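You operate a simulated robot arm through the tools that you are given. There is no shell and no other tool.

The job below is to be done with a simulated robot arm. You get a single attempt, and the scene is never put back.

Task
Dip the orange keg and add oil only if it is low.
Fine: lift off the small orange lid, lower the green dip rod to the floor and lay it back. Oil short of the thick ring: empty the round blue jug into the keg. Up to the ring: add none. Jug in its place, lid on again, nothing spilt.
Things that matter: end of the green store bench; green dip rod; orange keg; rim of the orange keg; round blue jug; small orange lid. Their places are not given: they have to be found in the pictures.

Only the result counts: the job must be done as asked and must still hold three seconds after the hand-in. Knocking over, shifting, dropping, spilling or breaking anything else fails it. Lids that push on must go on centred and level and be pressed home; caps that screw on are set level and turned clockwise until they are tight.

Robot
A 7-joint arm with a three-finger gripper, fixed in place. Base frame: the origin is on the floor under the middle of its stand, x ahead of it, y to its left, z up; the work surface is at about z = 880. Lengths are in mm, angles in rad, forces in N, time in s.
It reaches about 1342 mm from its shoulder. Its first joint turns from -2.897 to 2.897 rad. Payload 2.69 kg.
The TCP is the grasp point between the finger pads, 30 mm short of the fingertips. In the tool frame z runs along the fingers and y along their closing line. The gripper opens to 128 mm; its body begins 117 mm behind the TCP.
Orientation is that of the tool frame in the base frame, as [roll, pitch, yaw] about the fixed x, y, z axes, in that order (R = Rz(yaw) Ry(pitch) Rx(roll)). With the fingers straight down and closing along the base's y, the tool's x points along the base's -x, its y along +y and its z along -z.

Tools
- The arm moves only by the tool apply_moves. Its argument "increments" is a list that holds one entry, the list of rows, each a list of 7 numbers: the shift along the tool's x, y, z in units of 250 mm (1.0 is 250 mm), then the turn, a rotation vector about the tool's x, y, z in units of 60 degrees (1.0 is 60 degrees), then the gripper command, from -1 (fully open) to 1 (shut), values between in proportion. In form: [[[dx, dy, dz, rx, ry, rz, hand], ...]]. A call has 1 to 20 rows; each row is the pose to reach, as a shift and turn from the pose commanded when the call began, along the tool's axes at that moment. A call with a number of a shift or a turn outside -1 to 1 is refused whole. A row lasts 0.2 s, in which the tool goes at most 50 mm and 0.15 rad; a call with a longer step from one row to the next is refused whole, and so is a gripper value outside its range. Where a pose cannot be reached the arm comes as near as it can. A force on the tool above 40 N (or 10 N above the force at the start of the call, whichever is more), or a blocked arm, ends the call early, and 0.2 s more pass. Each finger travels about 127 mm/s and halts on what it meets, pressing with about 21 N; the grip force reading is that of the motor and also rises with nothing between the fingers. The clock runs only during rows and for 0.2 s after the last one: add rows that repeat a pose to give the fingers time. The reply holds the time, the measured pose of the TCP, the force on the tool along the base axes, the opening and the grip force, in the units named above and with some noise, with the torque about the TCP (base axes, N m) and any sound that the robot's microphone picked up.
- Cameras (640 x 400 px; columns grow to the right, rows downward): "scene" is fixed at [220.5, 650.1, 1656.6]; the picture's right is [-0.62, -0.79, 0.00], its down [-0.66, 0.52, -0.54] and it looks along [0.43, -0.33, -0.84] (base axes); focal length 214 px, centre (320, 200). "wrist" rides on the gripper at [58, 54, -131] in the tool frame; the picture's right is [-0.68, 0.74, 0.00], its down [-0.62, -0.57, -0.55] and it looks along [-0.40, -0.37, 0.84] (tool axes); focal length 234 px, centre (320, 200).
- snapshot(camera): a new picture of that camera. It takes no simulated time.
- lift_body(by): moves the trunk up (or, below 0, down) by that many mm; the arm rides with it, the base frame stays. It gives what a move gives, with no picture.
- pixel_to_xyz(camera, pixels): for up to 12 pixels [column, row] of the newest picture of that camera ("zoom" is the newest enlarged one), the place [x, y, z] in the base frame of the surface seen there, good to about 3 mm. It takes no simulated time.
- close_up(camera, box): a new picture of the part [left, top, right, bottom] of that camera's present view, enlarged. It takes no simulated time.
- job_done(): hands the job in; it is judged then, once.

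Open the gripper and draw the arm clear of the work before you hand the job in, unless the task says otherwise.

The tools are called as name(argument=value, ...) on one line, values as JSON. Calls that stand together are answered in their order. apply_moves: Moves the arm, as the interface text tells. Its arguments: {"type":"object","properties":{"increments":{"type":"array","items":{"type":"array","items":{"type":"array","items":{"type":"number"}}}}},"required":["increments"]} The other tools are called the same way: lift_body (by) moves the trunk up or down; snapshot (camera) takes a picture; pixel_to_xyz (camera, pixels) gives the place of the surface under pixels of a picture; close_up (camera, box) takes an enlarged picture of a part of a camera's view; job_done () hands the job in.

At the start:

```text
clock: 0.0
position: [423.8, 514.4, 1396.5]
tool_rot: [3.14, 0.0, -3.141]
force: [0.6, 0.2, 0.4]
torque: [0.02, -0.01, 0.0]
opening: 128.1
grasp_force: 0.0
trunk travel left (down, up): [-150.0, 200.0]
```

scene: 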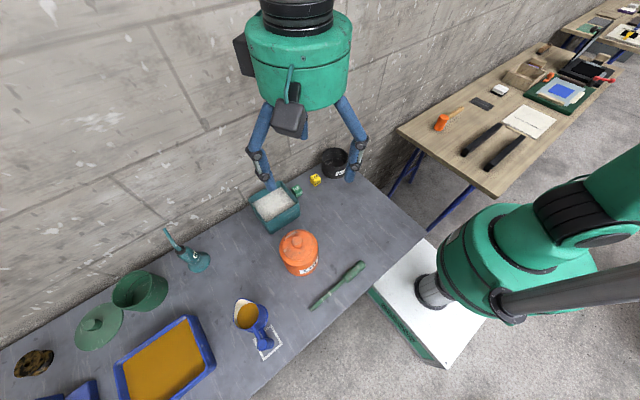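
wrist: 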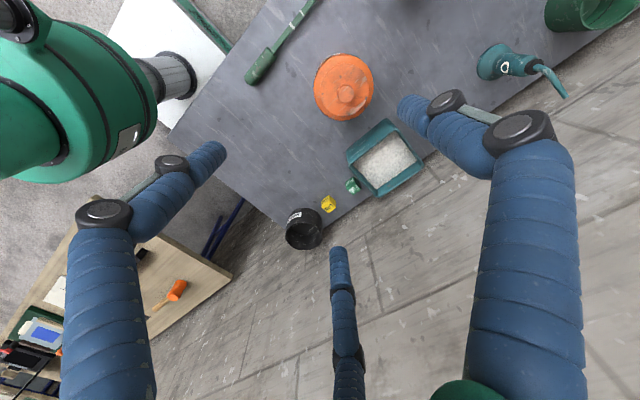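

The scene view shows an orange keg near (299,252), a green rod near (338,284) and a blue jug near (255,322). I'll take enlarged pictures to see them better.

close_up(camera="scene", box=[220, 210, 380, 370])

close_up(camera="wrist", box=[220, 0, 440, 140])

```text
2.50 times, centred on (300, 290) of scene
```

zoom: 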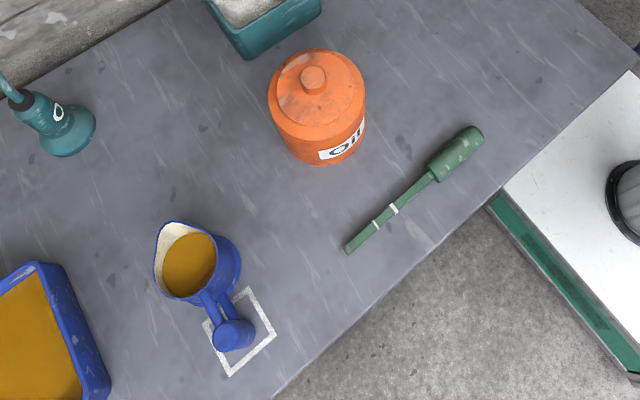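

```text
2.86 times, centred on (330, 70) of wrist
```

zoom: 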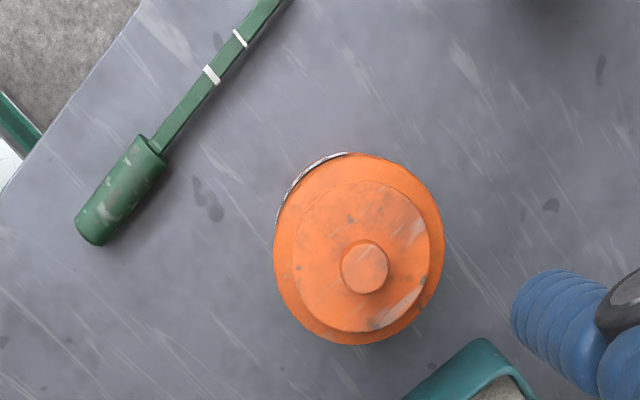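

The zooms show the rod with two white marks (the thicker one nearer the handle), the keg with its knobbed lid, and a jug with a white square beside it. I'll take a fresh zoom on the scene and measure points.

close_up(camera="scene", box=[220, 210, 380, 310])

pixel_to_xyz(camera="scene", pixels=[[297, 241], [299, 234], [285, 248], [315, 245], [303, 276], [360, 266], [345, 281], [313, 307], [329, 294], [322, 300], [340, 285], [364, 263]])

pixel_to_xyz(camera="scene", pixels=[[246, 316], [236, 301], [265, 344], [258, 326], [262, 358], [282, 344], [272, 325], [255, 338], [243, 331], [268, 315], [400, 350], [380, 300]])

```text
4.00 times, centred on (300, 260) of scene
```

zoom: 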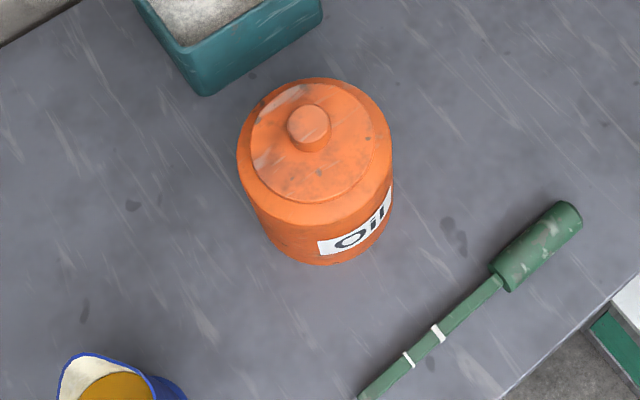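

```text
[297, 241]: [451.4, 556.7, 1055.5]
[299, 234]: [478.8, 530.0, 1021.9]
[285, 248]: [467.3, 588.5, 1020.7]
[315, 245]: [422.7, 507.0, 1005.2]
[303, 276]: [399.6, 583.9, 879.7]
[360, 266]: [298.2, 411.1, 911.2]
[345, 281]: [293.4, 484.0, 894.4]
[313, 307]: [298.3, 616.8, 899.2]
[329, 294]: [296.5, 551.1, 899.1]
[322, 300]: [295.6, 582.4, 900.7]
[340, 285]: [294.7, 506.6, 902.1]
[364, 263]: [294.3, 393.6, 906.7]
```

```text
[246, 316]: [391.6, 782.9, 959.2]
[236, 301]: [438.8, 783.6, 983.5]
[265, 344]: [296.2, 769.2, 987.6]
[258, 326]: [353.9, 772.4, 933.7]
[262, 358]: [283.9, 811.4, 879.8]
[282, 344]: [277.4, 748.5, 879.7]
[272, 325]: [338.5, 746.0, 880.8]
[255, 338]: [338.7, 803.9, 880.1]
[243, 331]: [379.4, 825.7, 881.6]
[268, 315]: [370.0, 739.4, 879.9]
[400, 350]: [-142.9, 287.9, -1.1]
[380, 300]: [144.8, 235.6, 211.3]
```

The keg's lid top is at z≈1022 and the knob top at 1055. The rod lies along y at x≈296, and the jug body is near (395,783) with its handle toward −x. I'll zoom on the rest of the scene to find the store bench and any marks.

close_up(camera="scene", box=[0, 240, 256, 400])

close_up(camera="scene", box=[384, 0, 640, 160])

close_up(camera="scene", box=[340, 240, 596, 400])

close_up(camera="scene", box=[215, 280, 311, 340])

```text
2.50 times, centred on (128, 320) of scene
```

zoom: 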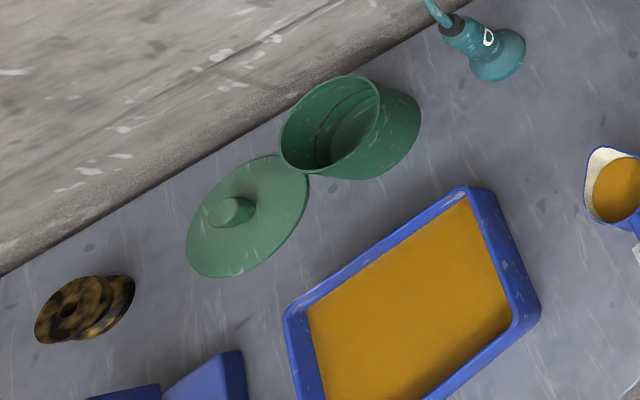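

```text
2.50 times, centred on (512, 80) of scene
```

zoom: 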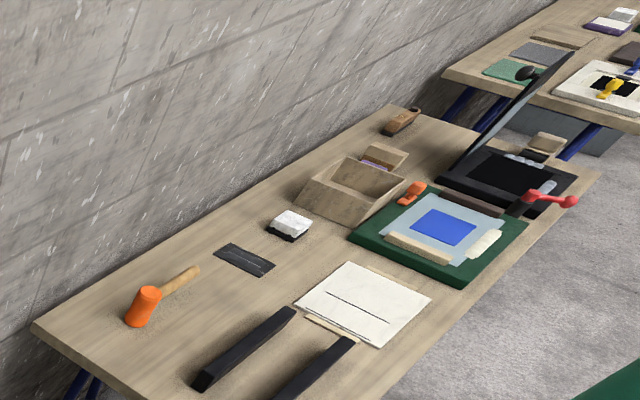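

```text
2.50 times, centred on (468, 320) of scene
```

zoom: 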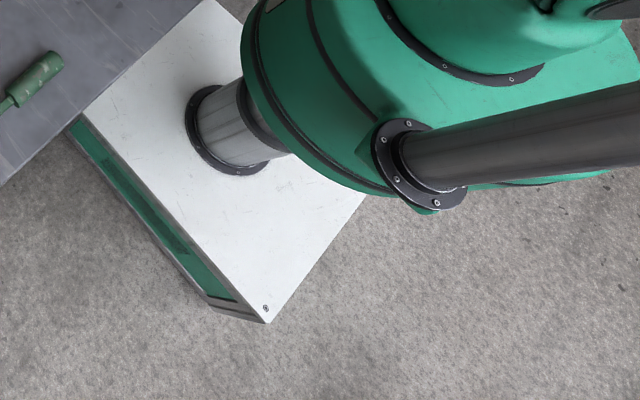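

```text
6.67 times, centred on (263, 310) of scene
```

zoom: 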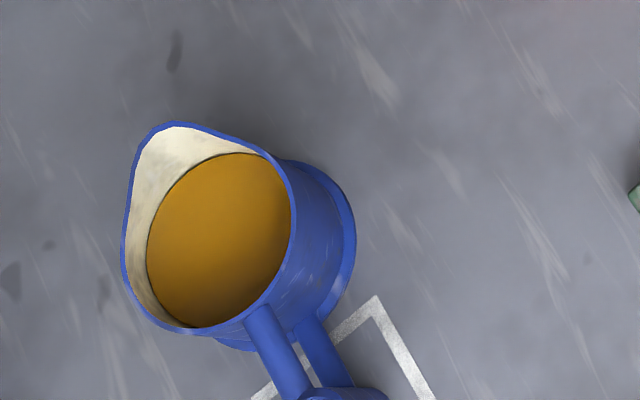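

The jug has a spout toward +x and a handle toward −x above a white square. I'll carry the arm over to look at the jug from nearer with the wrist camera.

apply_moves(increments=[[[0.06, 0.14, 0.06, 0, 0, 0, -1], [0.12, 0.28, 0.12, 0, 0, 0, -1], [0.18, 0.42, 0.18, 0, 0, 0, -1], [0.24, 0.57, 0.24, 0, 0, 0, -1], [0.3, 0.72, 0.3, 0, 0, 0, -1], [0.35, 0.86, 0.35, 0, 0, 0, -1], [0.4, 1.0, 0.4, 0, 0, 0, -1], [0.4, 1.0, 0.4, 0, 0, 0, -1]]])

snapshot(camera="wrist")

snapshot(camera="scene")

```text
clock: 1.8
position: [323.8, 765.0, 1298.6]
tool_rot: [3.141, 0.001, 3.141]
force: [-0.6, 0.7, -0.1]
torque: [-0.09, -0.02, -0.03]
opening: 128.0
grasp_force: 0.2
trunk travel left (down, up): [-150.0, 200.0]
```

```text
taken
```

wrist: 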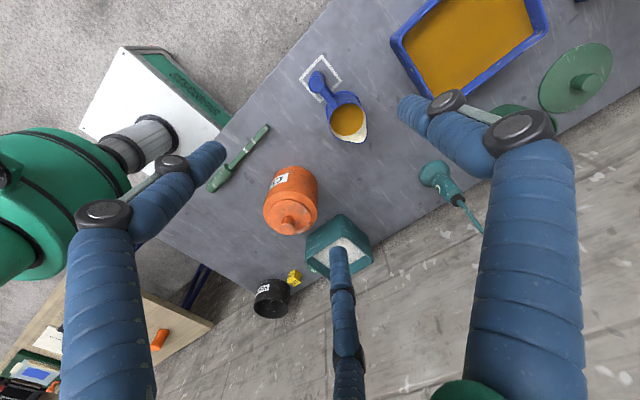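

```text
taken
```

scene: 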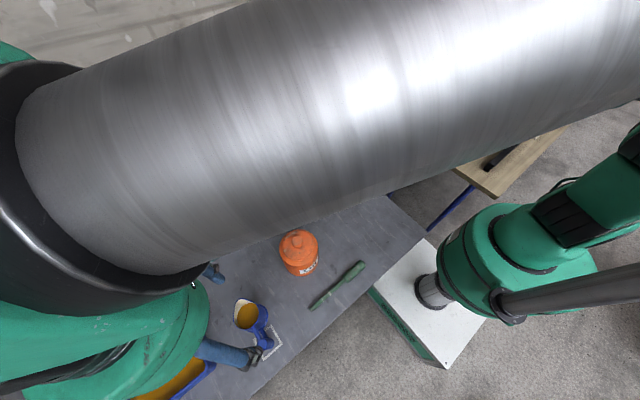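

The wrist picture shows the jug at (340,110) with its handle over the white square, and the keg at (292,200). I'll enlarge both.

close_up(camera="wrist", box=[280, 40, 400, 160])

pixel_to_xyz(camera="wrist", pixels=[[316, 82], [330, 96], [346, 121], [362, 134], [332, 104], [302, 78], [321, 56], [342, 82], [290, 218], [290, 205], [267, 127], [216, 180]])

close_up(camera="wrist", box=[190, 110, 340, 250])

```text
3.33 times, centred on (340, 100) of wrist
```

zoom: 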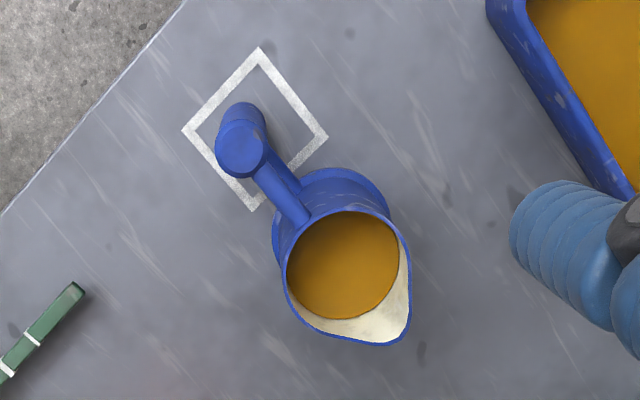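

```text
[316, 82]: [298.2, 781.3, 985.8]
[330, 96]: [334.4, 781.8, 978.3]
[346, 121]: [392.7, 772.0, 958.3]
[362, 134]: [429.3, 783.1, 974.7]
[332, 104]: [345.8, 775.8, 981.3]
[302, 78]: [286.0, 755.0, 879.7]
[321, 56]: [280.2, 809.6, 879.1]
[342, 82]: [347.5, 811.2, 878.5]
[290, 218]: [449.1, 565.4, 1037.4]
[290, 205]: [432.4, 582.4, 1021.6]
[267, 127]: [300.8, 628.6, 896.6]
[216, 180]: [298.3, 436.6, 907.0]
```

```text
2.86 times, centred on (265, 180) of wrist
```

zoom: 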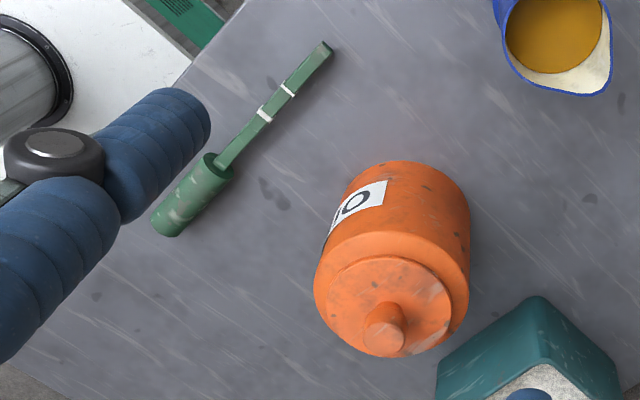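

The jug's grip is a vertical post at about (297,781) with its top at z≈986, and the white square is centred near (312,780). I'll measure the table edges and the stand, and look toward the green strip.

pixel_to_xyz(camera="wrist", pixels=[[300, 38], [215, 138], [150, 215], [255, 288], [390, 238], [160, 70], [205, 100], [120, 60], [625, 5], [330, 5], [620, 90], [210, 255]])

close_up(camera="wrist", box=[80, 30, 260, 150])

close_up(camera="wrist", box=[140, 200, 300, 330])

```text
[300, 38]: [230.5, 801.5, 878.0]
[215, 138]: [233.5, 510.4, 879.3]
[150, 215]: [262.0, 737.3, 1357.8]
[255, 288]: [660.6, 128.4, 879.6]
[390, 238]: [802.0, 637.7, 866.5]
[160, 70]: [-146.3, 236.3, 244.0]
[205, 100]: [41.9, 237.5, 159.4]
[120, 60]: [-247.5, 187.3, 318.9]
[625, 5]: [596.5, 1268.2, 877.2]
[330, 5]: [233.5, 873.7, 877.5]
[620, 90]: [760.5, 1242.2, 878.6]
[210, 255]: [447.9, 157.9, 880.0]
```

```text
3.33 times, centred on (170, 90) of wrist
```

zoom: 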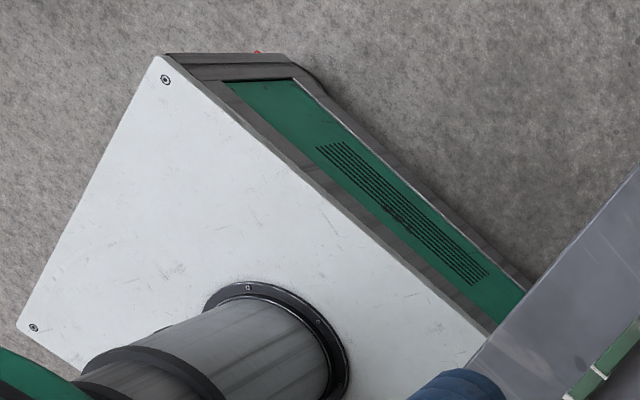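

```text
3.08 times, centred on (220, 265) of wrist
```

zoom: 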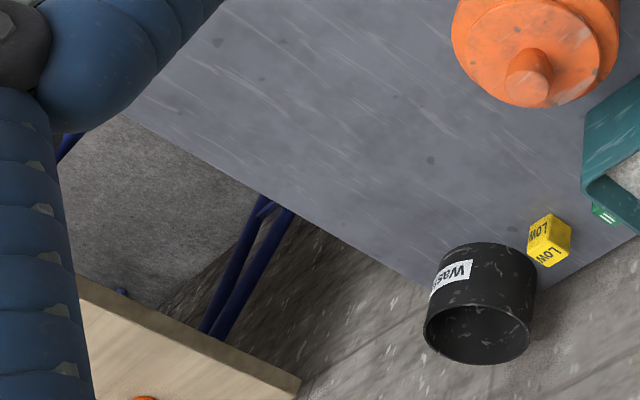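

The table spans x≈230–800, and there are "LOW" and green tokens near the back wall that the task doesn't mention. I'll tilt the hand toward +y to see the far left part of the bench before starting.

apply_moves(increments=[[[0, 0, -0.06, -0.14, 0, 0, -1], [0, 0, -0.12, -0.28, 0, 0, -1], [0, 0, -0.18, -0.42, 0, 0, -1], [0, 0, -0.24, -0.56, 0, 0, -1], [0, 0, -0.3, -0.7, 0, 0, -1], [0, 0, -0.36, -0.84, 0, 0, -1], [0, 0, -0.4, -0.98, 0, 0, -1], [0, 0, -0.4, -0.98, 0, 0, -1]]])

snapshot(camera="wrist")

```text
clock: 3.6
position: [325.6, 765.7, 1397.2]
tool_rot: [2.114, -0.001, 3.14]
force: [0.3, -1.2, -0.5]
torque: [0.03, -0.01, 0.01]
opening: 128.0
grasp_force: 0.1
trunk travel left (down, up): [-150.0, 200.0]
```

```text
taken
```

wrist: 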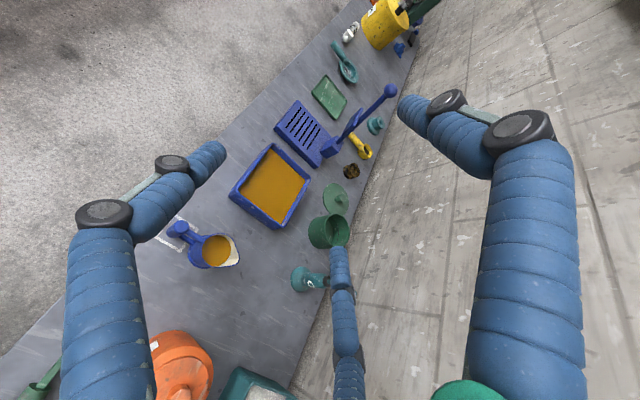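

The bench goes on to the left with many other goods. I'll enlarge that part to look for any green bench end or placement mark.

close_up(camera="wrist", box=[250, 0, 450, 130])

close_up(camera="wrist", box=[140, 190, 270, 290])

snapshot(camera="scene")

```text
3.08 times, centred on (350, 65) of wrist
```

zoom: 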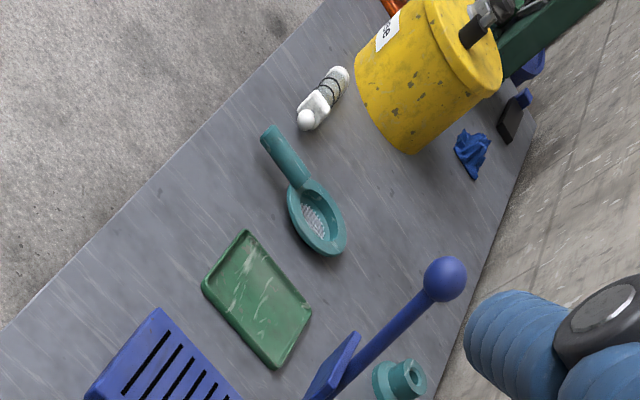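

```text
4.00 times, centred on (205, 240) of wrist
```

zoom: 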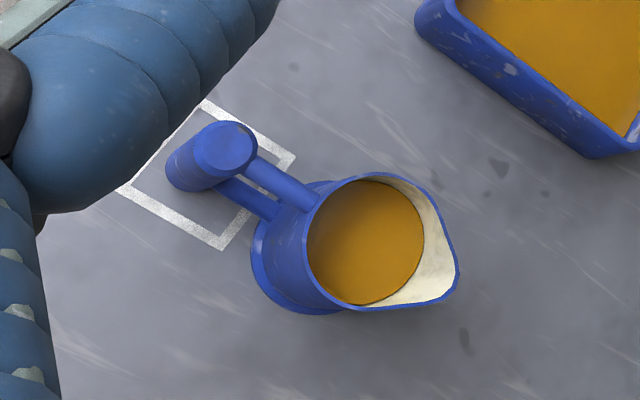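

```text
taken
```

scene: 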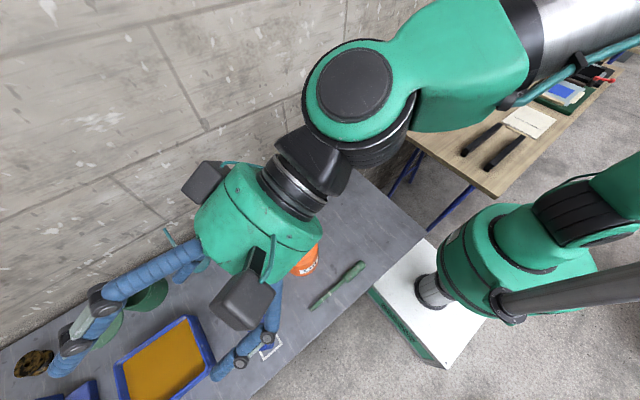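

A dark green body appears behind the yellow drum at the top. I'll measure it and the bench features around it.

close_up(camera="wrist", box=[350, 0, 450, 62])

pixel_to_xyz(camera="wrist", pixels=[[415, 12], [425, 6], [385, 25], [410, 60], [345, 30], [375, 2], [328, 100], [160, 252], [190, 218], [212, 228], [196, 252]])

```text
6.40 times, centred on (400, 31) of wrist
```

zoom: 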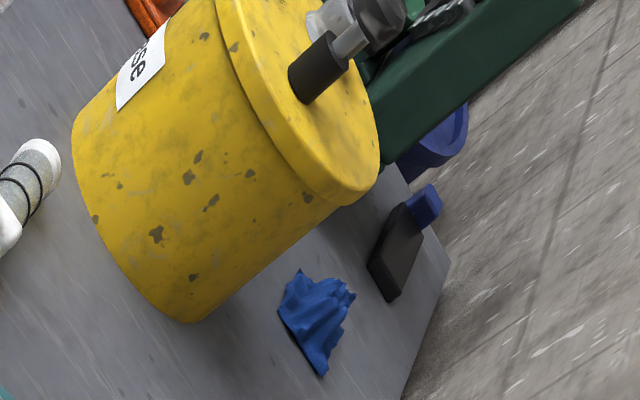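

```text
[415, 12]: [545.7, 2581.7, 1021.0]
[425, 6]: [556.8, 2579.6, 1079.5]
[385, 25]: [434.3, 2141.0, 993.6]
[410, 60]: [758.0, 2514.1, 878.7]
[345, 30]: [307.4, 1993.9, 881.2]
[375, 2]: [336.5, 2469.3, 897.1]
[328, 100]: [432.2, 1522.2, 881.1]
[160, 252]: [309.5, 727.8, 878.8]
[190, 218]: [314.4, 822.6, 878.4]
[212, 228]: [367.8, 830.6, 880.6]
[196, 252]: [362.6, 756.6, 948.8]
```

That green body is far away at y≈2580, so it plays no part in this job; the jug goes back exactly where it stands now. I'll turn the hand straight down again.

apply_moves(increments=[[[0, 0, 0, 0.14, 0, 0, -1], [0, 0, 0, 0.28, 0, 0, -1], [0, 0, 0, 0.42, 0, 0, -1], [0, 0, 0, 0.56, 0, 0, -1], [0, 0, 0, 0.7, 0, 0, -1], [0, 0, 0, 0.84, 0, 0, -1], [0, 0, 0, 0.98, 0, 0, -1], [0, 0, 0, 0.98, 0, 0, -1]]])

```text
clock: 5.4
position: [324.1, 765.3, 1395.6]
tool_rot: [-3.14, 0.0, -3.14]
force: [-0.7, -0.1, -0.3]
torque: [-0.07, 0.01, 0.01]
opening: 127.9
grasp_force: 0.1
trunk travel left (down, up): [-150.0, 200.0]
```

The hand is straight down at z≈1396. Next I move to above the keg at about (440,565,1250) to see the lid from nearer.

apply_moves(increments=[[[-0.066, -0.114, 0.083, 0, 0, 0, -1], [-0.132, -0.229, 0.166, 0, 0, 0, -1], [-0.198, -0.343, 0.249, 0, 0, 0, -1], [-0.265, -0.457, 0.332, 0, 0, 0, -1], [-0.331, -0.571, 0.415, 0, 0, 0, -1], [-0.397, -0.686, 0.498, 0, 0, 0, -1], [-0.464, -0.8, 0.584, 0, 0, 0, -1], [-0.464, -0.8, 0.584, 0, 0, 0, -1]]])

snapshot(camera="wrist")

snapshot(camera="scene")

```text
clock: 7.2
position: [440.7, 565.9, 1247.6]
tool_rot: [3.141, 0.001, -3.14]
force: [0.7, 0.1, 0.4]
torque: [0.05, 0.03, 0.03]
opening: 128.1
grasp_force: 0.1
trunk travel left (down, up): [-150.0, 200.0]
```

```text
taken
```

wrist: 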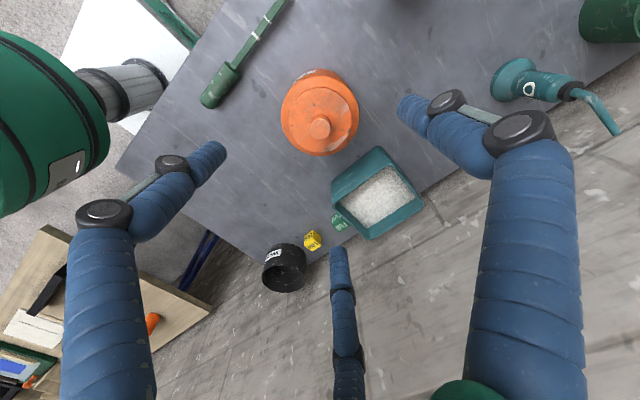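

```text
taken
```

scene: 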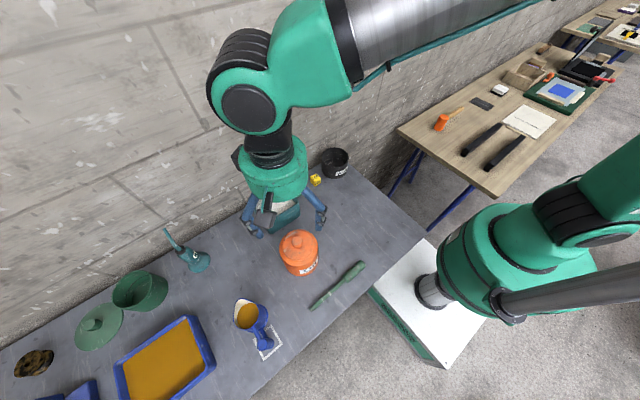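

The wrist view shows the lid and knob at (320,120), not directly under the hand yet. I'll enlarge it and measure points around the knob and lid edge.

close_up(camera="wrist", box=[270, 60, 370, 160])

pixel_to_xyz(camera="wrist", pixels=[[320, 127], [314, 121], [328, 124], [319, 134], [318, 141], [300, 115], [338, 110], [320, 98], [322, 90], [306, 74], [346, 92], [286, 116]])

```text
4.00 times, centred on (320, 110) of wrist
```

zoom: 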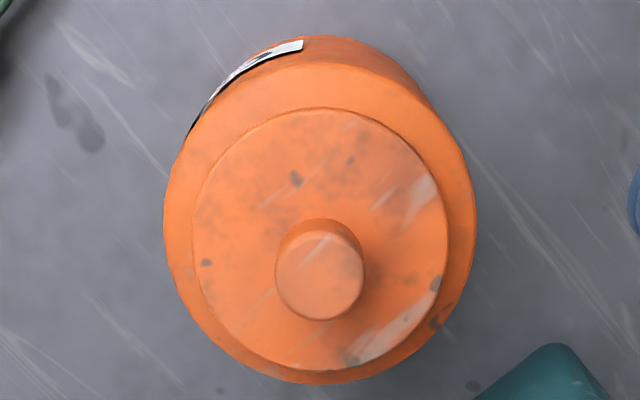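

```text
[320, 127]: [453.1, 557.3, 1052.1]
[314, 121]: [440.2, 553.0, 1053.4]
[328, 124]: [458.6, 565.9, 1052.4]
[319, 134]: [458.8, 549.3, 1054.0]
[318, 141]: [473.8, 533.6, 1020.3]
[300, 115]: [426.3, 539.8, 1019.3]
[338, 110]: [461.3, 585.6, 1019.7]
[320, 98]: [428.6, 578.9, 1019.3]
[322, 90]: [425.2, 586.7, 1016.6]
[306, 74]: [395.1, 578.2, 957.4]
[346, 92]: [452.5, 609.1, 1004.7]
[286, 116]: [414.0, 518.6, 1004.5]
```

The knob's top comes out centred at about (451,556) with a diameter of about 31 mm and z≈1053; the lid disc is about 95 mm across. I'll come down over it to z≈1130 with the fingers partly closed.

apply_moves(increments=[[[-0.01, -0.01, 0.12, 0, 0, 0, -0.3], [-0.02, -0.02, 0.24, 0, 0, 0, -0.2], [-0.03, -0.03, 0.36, 0, 0, 0, -0.1], [-0.041, -0.038, 0.47, 0, 0, 0, -0.1], [-0.041, -0.038, 0.47, 0, 0, 0, -0.1]]])

snapshot(camera="wrist")

close_up(camera="scene", box=[220, 150, 380, 310])

```text
clock: 8.4
position: [449.1, 556.4, 1131.5]
tool_rot: [-3.14, 0.0, 3.141]
force: [0.5, 0.6, -1.1]
torque: [-0.04, 0.01, -0.05]
opening: 70.5
grasp_force: 0.1
trunk travel left (down, up): [-150.0, 200.0]
```

```text
taken
```

wrist: 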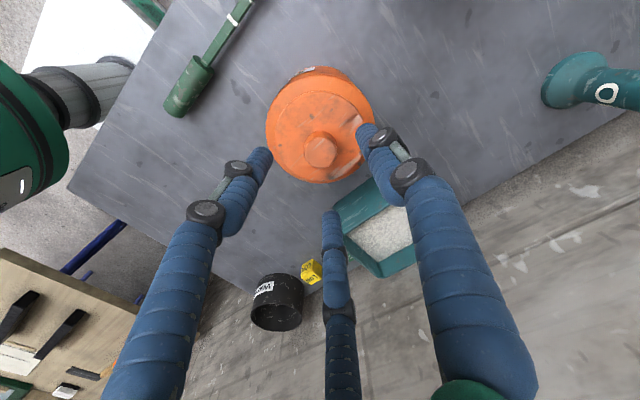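

```text
2.50 times, centred on (300, 230) of scene
```

zoom: 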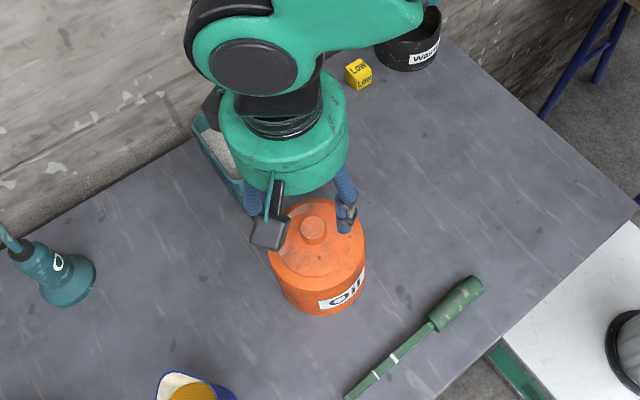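

The fingers are about 80 mm above the lid. I'll enlarge the wrist view once more to refine the knob centre before going down.

close_up(camera="wrist", box=[240, 60, 400, 220])

pixel_to_xyz(camera="wrist", pixels=[[320, 152], [310, 148], [331, 148], [319, 164], [320, 140], [319, 182], [290, 160], [350, 150], [320, 100], [285, 110], [355, 105]])

```text
2.50 times, centred on (320, 140) of wrist
```

zoom: 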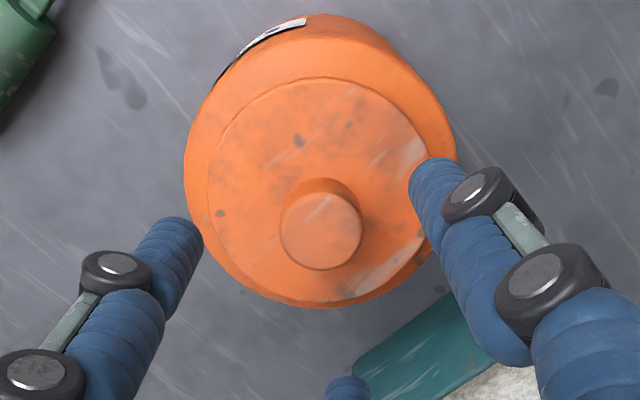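

```text
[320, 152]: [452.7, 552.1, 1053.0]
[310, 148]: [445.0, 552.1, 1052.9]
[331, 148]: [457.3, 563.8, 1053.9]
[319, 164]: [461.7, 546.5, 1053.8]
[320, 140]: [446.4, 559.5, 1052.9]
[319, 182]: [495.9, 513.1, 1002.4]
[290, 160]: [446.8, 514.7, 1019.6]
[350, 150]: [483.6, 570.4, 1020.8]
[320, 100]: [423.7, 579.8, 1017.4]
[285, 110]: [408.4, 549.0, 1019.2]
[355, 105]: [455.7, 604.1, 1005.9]
```

The knob centre is confirmed at about (451,555.5). I descend to z≈1057 (fingertips about 7 mm above the lid disc), then close on the knob.

apply_moves(increments=[[[-0.006, 0, 0.1, 0, 0, 0, -0.1], [-0.008, 0, 0.2, 0, 0, 0, -0.1], [-0.008, 0, 0.26, 0, 0, 0, -0.1], [-0.008, 0, 0.298, 0, 0, 0, -0.1], [-0.008, 0, 0.298, 0, 0, 0, -0.1]]])

close_up(camera="scene", box=[240, 190, 360, 290])

snapshot(camera="wrist")

```text
clock: 9.6
position: [451.4, 554.0, 1057.5]
tool_rot: [3.141, 0.001, -3.141]
force: [0.1, 1.4, 0.4]
torque: [0.02, 0.02, 0.03]
opening: 70.6
grasp_force: 0.0
trunk travel left (down, up): [-150.0, 200.0]
```

```text
4.00 times, centred on (300, 240) of scene
```

zoom: 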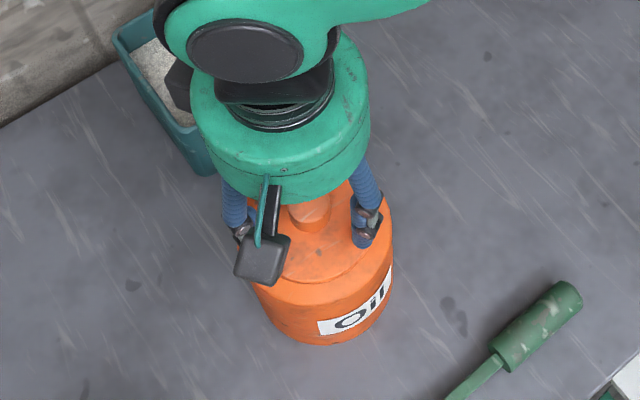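

```text
taken
```

wrist: 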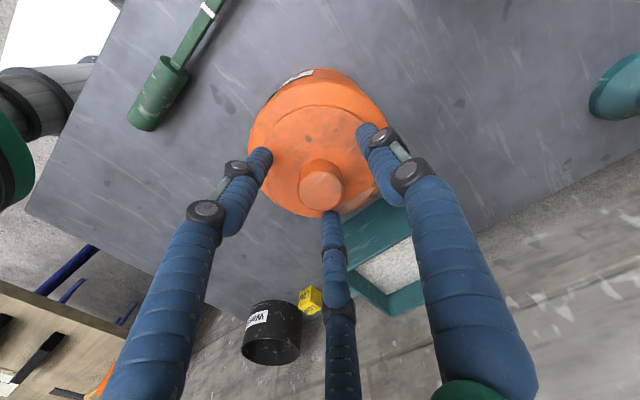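

The knob sits at (320,185), right at the grasp point, with no contact force. I close the fingers on it.

apply_moves(increments=[[[0, 0, 0, 0, 0, 0, 0.2], [0, 0, 0, 0, 0, 0, 0.4], [0, 0, 0, 0, 0, 0, 0.6], [0, 0, 0, 0, 0, 0, 0.8], [0, 0, 0, 0, 0, 0, 0.8], [0, 0, 0, 0, 0, 0, 0.8]]])

close_up(camera="wrist", box=[240, 60, 400, 220])

```text
clock: 11.0
position: [451.8, 555.6, 1058.2]
tool_rot: [3.14, 0.0, 3.141]
force: [0.0, -0.1, 0.3]
torque: [-0.03, -0.04, 0.0]
opening: 30.0
grasp_force: 21.0
trunk travel left (down, up): [-150.0, 200.0]
```

```text
2.50 times, centred on (320, 140) of wrist
```

zoom: 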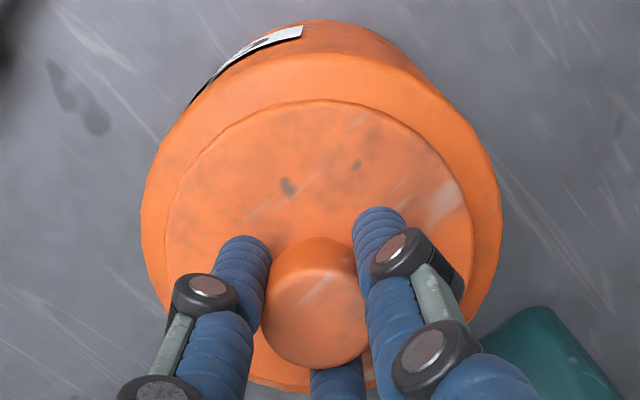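

The knob is held (opening 30.0 mm, 21 N). I lift straight up slowly and watch the force.

apply_moves(increments=[[[0, 0, -0.02, 0, 0, 0, 0.8], [0, 0, -0.04, 0, 0, 0, 0.8], [0, 0, -0.08, 0, 0, 0, 0.8], [0, 0, -0.12, 0, 0, 0, 0.8], [0, 0, -0.2, 0, 0, 0, 0.8], [0, 0, -0.28, 0, 0, 0, 0.8], [0, 0, -0.36, 0, 0, 0, 0.8], [0, 0, -0.36, 0, 0, 0, 0.8]]])

snapshot(camera="scene")

snapshot(camera="wrist")

```text
clock: 12.8
position: [452.9, 555.3, 1148.0]
tool_rot: [3.141, 0.001, 3.141]
force: [0.1, -0.6, -0.1]
torque: [0.03, 0.01, 0.04]
opening: 29.9
grasp_force: 21.1
trunk travel left (down, up): [-150.0, 200.0]
```

```text
taken
```

scene: 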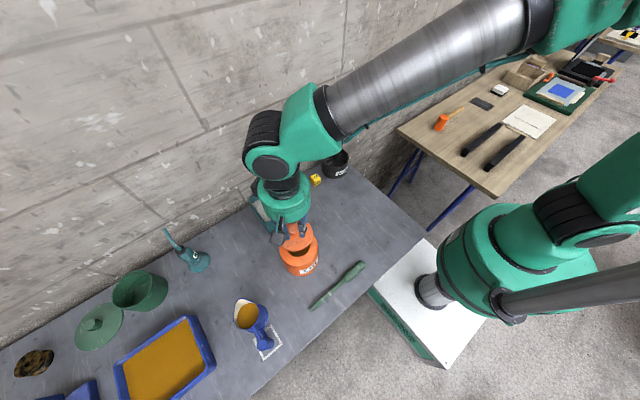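

```text
taken
```

wrist: 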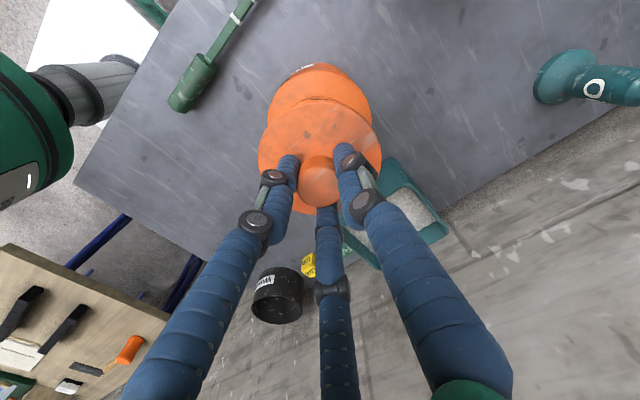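

The lid has come free of the keg, and I can see the dark opening. I'll look closely at the keg's mouth and the lid's underside in the scene view.

close_up(camera="scene", box=[260, 210, 340, 290])

pixel_to_xyz(camera="scene", pixels=[[345, 235], [370, 225], [330, 215], [360, 200], [320, 200], [340, 260], [375, 250], [390, 220], [299, 243], [301, 255], [290, 258], [312, 254]])

```text
5.00 times, centred on (300, 250) of scene
```

zoom: 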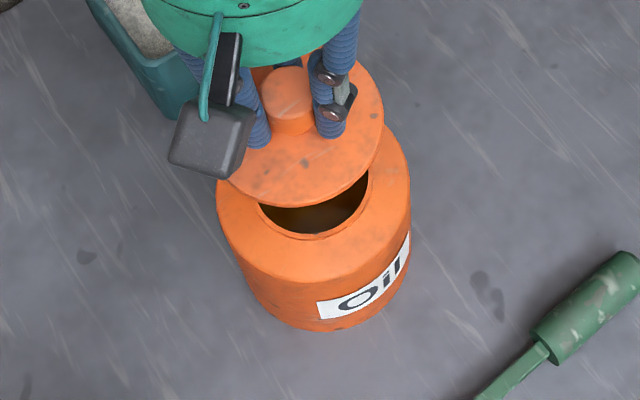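

```text
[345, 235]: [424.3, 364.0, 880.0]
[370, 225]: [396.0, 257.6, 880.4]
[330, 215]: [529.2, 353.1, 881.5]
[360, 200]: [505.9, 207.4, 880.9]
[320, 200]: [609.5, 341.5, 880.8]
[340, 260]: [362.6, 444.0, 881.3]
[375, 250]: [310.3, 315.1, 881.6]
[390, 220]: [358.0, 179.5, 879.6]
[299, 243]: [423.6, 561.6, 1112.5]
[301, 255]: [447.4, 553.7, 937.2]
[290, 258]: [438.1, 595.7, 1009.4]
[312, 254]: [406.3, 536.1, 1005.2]
```

The mouth is roughly 60 mm wide with its rim at z≈1009, and the table around (480,330) is clear at z=880. I carry the lid there at the present height.

apply_moves(increments=[[[-0.018, -0.12, -0.02, 0, 0, 0, 0.8], [-0.036, -0.25, -0.02, 0, 0, 0, 0.8], [-0.054, -0.4, -0.02, 0, 0, 0, 0.8], [-0.072, -0.55, -0.02, 0, 0, 0, 0.8], [-0.09, -0.7, -0.02, 0, 0, 0, 0.8], [-0.108, -0.82, -0.02, 0, 0, 0, 0.8], [-0.108, -0.9, -0.02, 0, 0, 0, 0.8], [-0.108, -0.9, -0.02, 0, 0, 0, 0.8]]])

snapshot(camera="scene")

close_up(camera="scene", box=[270, 190, 390, 290])

```text
clock: 14.6
position: [480.6, 329.1, 1152.3]
tool_rot: [3.141, -0.001, 3.141]
force: [0.1, -0.6, -0.2]
torque: [0.0, 0.0, 0.0]
opening: 30.2
grasp_force: 20.6
trunk travel left (down, up): [-150.0, 200.0]
```

```text
taken
```

scene: 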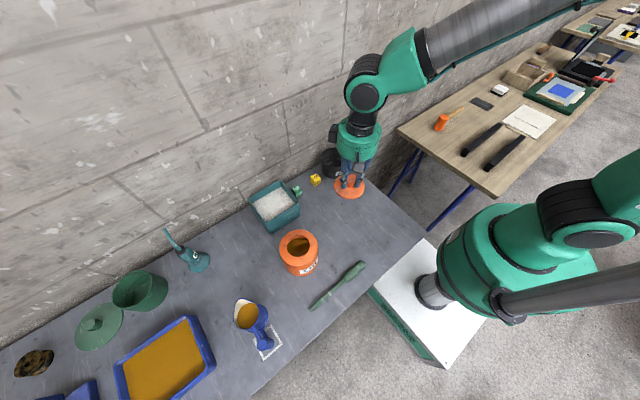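

```text
4.00 times, centred on (330, 240) of scene
```

zoom: 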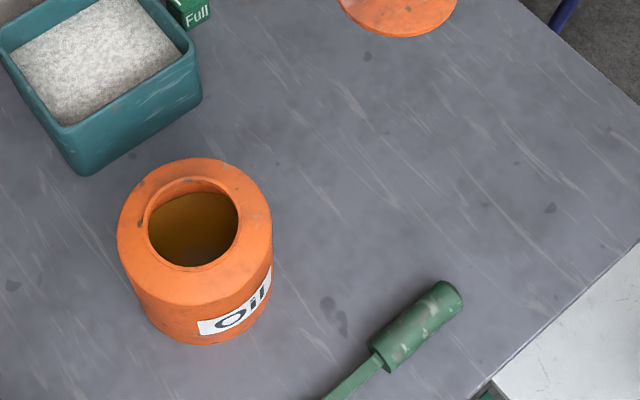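

The keg is open now, with oil visible inside. I'll enlarge the mouth and measure the rim and the oil surface.

close_up(camera="scene", box=[270, 220, 330, 280])

pixel_to_xyz(camera="scene", pixels=[[298, 241], [292, 243], [304, 243], [298, 247], [301, 253], [298, 236], [284, 245], [313, 241], [300, 258], [288, 239], [309, 250], [287, 253]])

close_up(camera="scene", box=[310, 150, 390, 210])

```text
6.67 times, centred on (300, 250) of scene
```

zoom: 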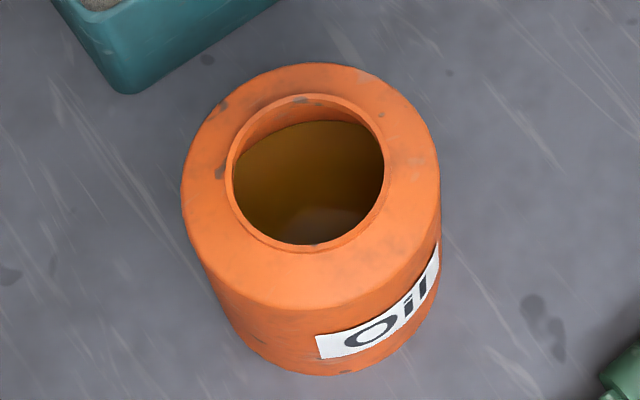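

```text
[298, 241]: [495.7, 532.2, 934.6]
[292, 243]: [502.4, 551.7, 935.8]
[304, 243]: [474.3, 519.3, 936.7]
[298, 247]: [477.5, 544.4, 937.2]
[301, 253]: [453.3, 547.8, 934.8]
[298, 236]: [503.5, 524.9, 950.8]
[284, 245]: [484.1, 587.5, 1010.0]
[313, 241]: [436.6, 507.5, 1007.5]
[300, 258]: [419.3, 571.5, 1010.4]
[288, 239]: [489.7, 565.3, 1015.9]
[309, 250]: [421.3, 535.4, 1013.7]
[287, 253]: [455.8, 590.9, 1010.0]
```

```text
6.67 times, centred on (350, 180) of scene
```

zoom: 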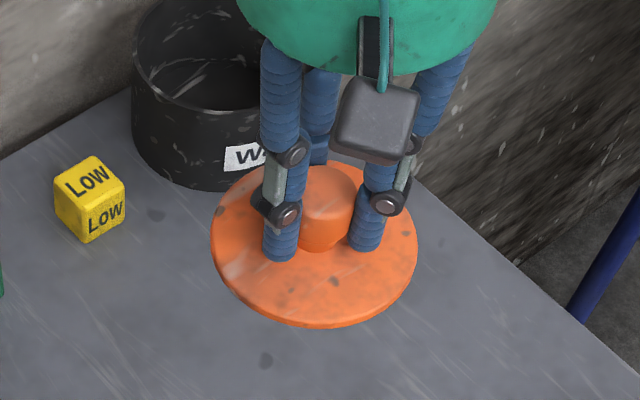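

Rim inner diameter is about 70 mm with a small raised lip at z≈1014, and the oil surface reads z≈935. Now I lower the lid toward the clear table spot, stopping at z≈965 first.

apply_moves(increments=[[[0, 0, 0.15, 0, 0, 0, 0.8], [0, 0, 0.32, 0, 0, 0, 0.8], [0, 0, 0.48, 0, 0, 0, 0.8], [0, 0, 0.62, 0, 0, 0, 0.8], [0, 0, 0.72, 0, 0, 0, 0.8], [0, 0, 0.75, 0, 0, 0, 0.8], [0, 0, 0.75, 0, 0, 0, 0.8]]])

close_up(camera="scene", box=[300, 170, 380, 230])

```text
clock: 16.2
position: [478.6, 330.6, 965.2]
tool_rot: [-3.14, 0.0, -3.141]
force: [-0.3, 0.5, -0.3]
torque: [0.0, 0.03, 0.02]
opening: 29.8
grasp_force: 20.4
trunk travel left (down, up): [-150.0, 200.0]
```

```text
6.67 times, centred on (340, 200) of scene
```

zoom: 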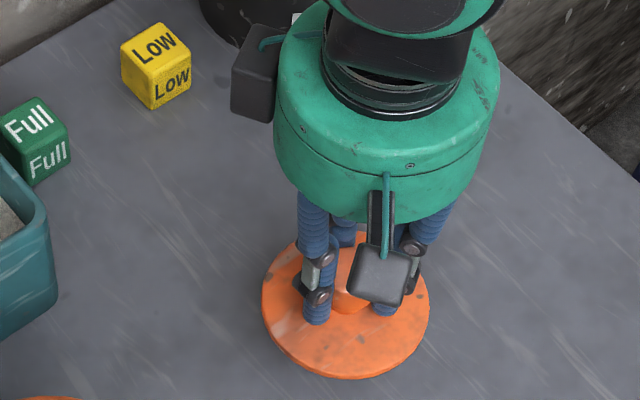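

No contact yet at z=965. I go on down in small steps.

apply_moves(increments=[[[0, 0, 0.008, 0, 0, 0, 0.8], [0, 0, 0.016, 0, 0, 0, 0.8], [0, 0, 0.024, 0, 0, 0, 0.8], [0, 0, 0.032, 0, 0, 0, 0.8], [0, 0, 0.032, 0, 0, 0, 0.8]]])

apply_moves(increments=[[[0, 0, 0.008, 0, 0, 0, 0.8], [0, 0, 0.016, 0, 0, 0, 0.8], [0, 0, 0.024, 0, 0, 0, 0.8], [0, 0, 0.024, 0, 0, 0, 0.8]]])

```text
clock: 17.4
position: [479.4, 331.2, 957.4]
tool_rot: [-3.141, 0.001, 3.141]
force: [-0.6, -1.2, -0.6]
torque: [-0.01, 0.0, 0.0]
opening: 29.9
grasp_force: 21.1
trunk travel left (down, up): [-150.0, 200.0]
```

```text
clock: 18.4
position: [479.2, 330.6, 951.7]
tool_rot: [3.141, 0.0, -3.141]
force: [-0.5, -0.2, -0.7]
torque: [0.01, -0.01, -0.05]
opening: 30.1
grasp_force: 21.0
trunk travel left (down, up): [-150.0, 200.0]
```

Still no contact at z≈952; I keep lowering gently.

apply_moves(increments=[[[0, 0, 0.008, 0, 0, 0, 0.8], [0, 0, 0.016, 0, 0, 0, 0.8], [0, 0, 0.016, 0, 0, 0, 0.8]]])

apply_moves(increments=[[[0, 0, 0.008, 0, 0, 0, 0.8], [0, 0, 0.016, 0, 0, 0, 0.8], [0, 0, 0.016, 0, 0, 0, 0.8]]])

close_up(camera="scene", box=[300, 170, 380, 230])

```text
clock: 19.2
position: [479.3, 331.0, 948.2]
tool_rot: [3.141, -0.001, 3.141]
force: [0.2, -0.5, -0.8]
torque: [0.03, 0.0, 0.0]
opening: 29.9
grasp_force: 20.8
trunk travel left (down, up): [-150.0, 200.0]
```

```text
clock: 20.0
position: [479.0, 331.2, 944.7]
tool_rot: [-3.14, 0.001, 3.141]
force: [-0.3, 0.6, -0.5]
torque: [0.03, 0.0, 0.0]
opening: 30.1
grasp_force: 20.8
trunk travel left (down, up): [-150.0, 200.0]
```

```text
6.67 times, centred on (340, 200) of scene
```

zoom: 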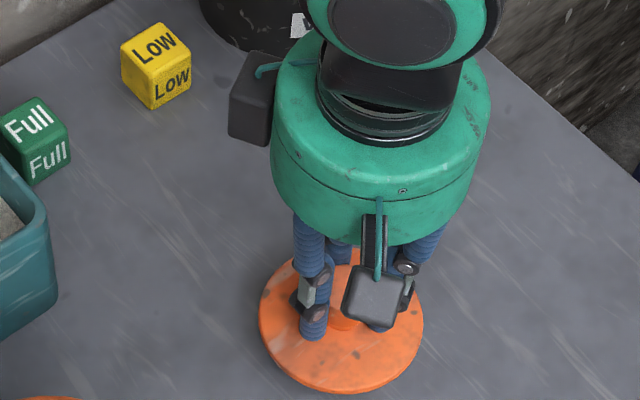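

Disc top should now be at z≈907. I continue down with small steps until I feel the table.

apply_moves(increments=[[[0, 0, 0.008, 0, 0, 0, 0.8], [0, 0, 0.016, 0, 0, 0, 0.8], [0, 0, 0.016, 0, 0, 0, 0.8]]])

apply_moves(increments=[[[0, 0, 0.008, 0, 0, 0, 0.8], [0, 0, 0.016, 0, 0, 0, 0.8], [0, 0, 0.016, 0, 0, 0, 0.8]]])

apply_moves(increments=[[[0, 0, 0.008, 0, 0, 0, 0.8], [0, 0, 0.016, 0, 0, 0, 0.8], [0, 0, 0.016, 0, 0, 0, 0.8]]])

```text
clock: 20.8
position: [479.0, 331.7, 940.1]
tool_rot: [3.141, 0.0, 3.141]
force: [-0.3, -0.2, -0.6]
torque: [-0.03, 0.0, 0.0]
opening: 29.9
grasp_force: 21.1
trunk travel left (down, up): [-150.0, 200.0]
```

```text
clock: 21.6
position: [478.9, 331.1, 935.9]
tool_rot: [3.14, 0.0, 3.141]
force: [-0.6, 0.3, -0.9]
torque: [0.03, 0.0, 0.01]
opening: 29.8
grasp_force: 20.8
trunk travel left (down, up): [-150.0, 200.0]
```

```text
clock: 22.4
position: [480.4, 329.7, 932.8]
tool_rot: [-3.142, 0.0, -3.141]
force: [-0.3, -1.0, -0.9]
torque: [0.02, -0.02, -0.04]
opening: 30.2
grasp_force: 21.0
trunk travel left (down, up): [-150.0, 200.0]
```

Still free at z≈933. I go on in 2 mm steps, with a check after each few.

apply_moves(increments=[[[0, 0, 0.006, 0, 0, 0, 0.8], [0, 0, 0.012, 0, 0, 0, 0.8], [0, 0, 0.012, 0, 0, 0, 0.8]]])

apply_moves(increments=[[[0, 0, 0.006, 0, 0, 0, 0.8], [0, 0, 0.012, 0, 0, 0, 0.8], [0, 0, 0.012, 0, 0, 0, 0.8]]])

close_up(camera="scene", box=[300, 170, 380, 230])

snapshot(camera="wrist")

```text
clock: 23.2
position: [480.0, 330.3, 928.8]
tool_rot: [3.14, -0.001, -3.14]
force: [0.4, 0.0, -0.2]
torque: [0.0, 0.0, 0.01]
opening: 29.9
grasp_force: 21.1
trunk travel left (down, up): [-150.0, 200.0]
```

```text
clock: 24.0
position: [479.8, 330.2, 926.3]
tool_rot: [-3.141, 0.0, 3.141]
force: [0.8, 0.4, -0.7]
torque: [0.0, -0.02, -0.01]
opening: 30.0
grasp_force: 20.8
trunk travel left (down, up): [-150.0, 200.0]
```

```text
6.67 times, centred on (340, 200) of scene
```

zoom: 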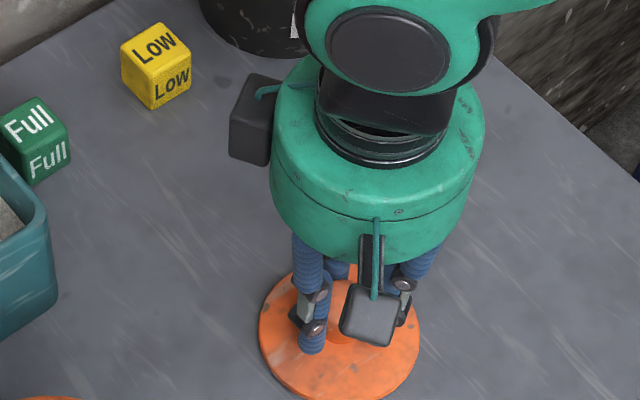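

```text
taken
```

wrist: 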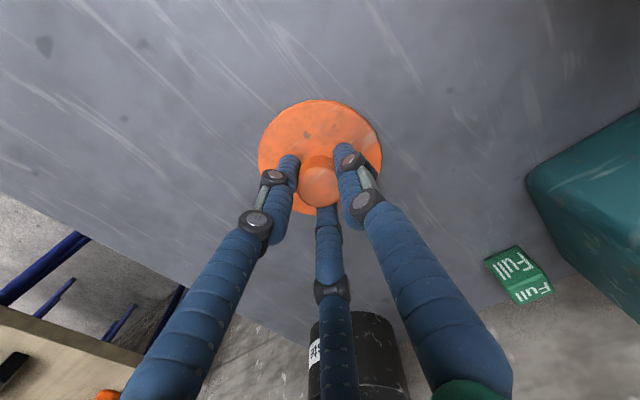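

The lid is almost on the table (disc top z≈888). I continue in about 1 mm steps.

apply_moves(increments=[[[0, 0, 0.005, 0, 0, 0, 0.8], [0, 0, 0.01, 0, 0, 0, 0.8], [0, 0, 0.01, 0, 0, 0, 0.8]]])

apply_moves(increments=[[[0, 0, 0.005, 0, 0, 0, 0.8], [0, 0, 0.01, 0, 0, 0, 0.8], [0, 0, 0.01, 0, 0, 0, 0.8]]])

pixel_to_xyz(camera="wrist", pixels=[[318, 115], [290, 130], [350, 130], [270, 160], [372, 160], [320, 175]])

```text
clock: 24.8
position: [481.1, 329.2, 923.9]
tool_rot: [-3.141, 0.0, 3.141]
force: [0.1, -0.2, -0.6]
torque: [0.02, 0.01, -0.06]
opening: 29.9
grasp_force: 21.6
trunk travel left (down, up): [-150.0, 200.0]
```

```text
clock: 25.6
position: [480.9, 331.0, 923.3]
tool_rot: [3.141, 0.001, 3.141]
force: [-1.0, -4.1, 18.8]
torque: [-0.17, 0.07, -0.01]
opening: 29.9
grasp_force: 20.7
trunk travel left (down, up): [-150.0, 200.0]
```

```text
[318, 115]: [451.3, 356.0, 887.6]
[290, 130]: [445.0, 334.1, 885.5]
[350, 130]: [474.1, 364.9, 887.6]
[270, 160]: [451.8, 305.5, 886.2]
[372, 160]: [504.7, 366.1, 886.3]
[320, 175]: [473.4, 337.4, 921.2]
```

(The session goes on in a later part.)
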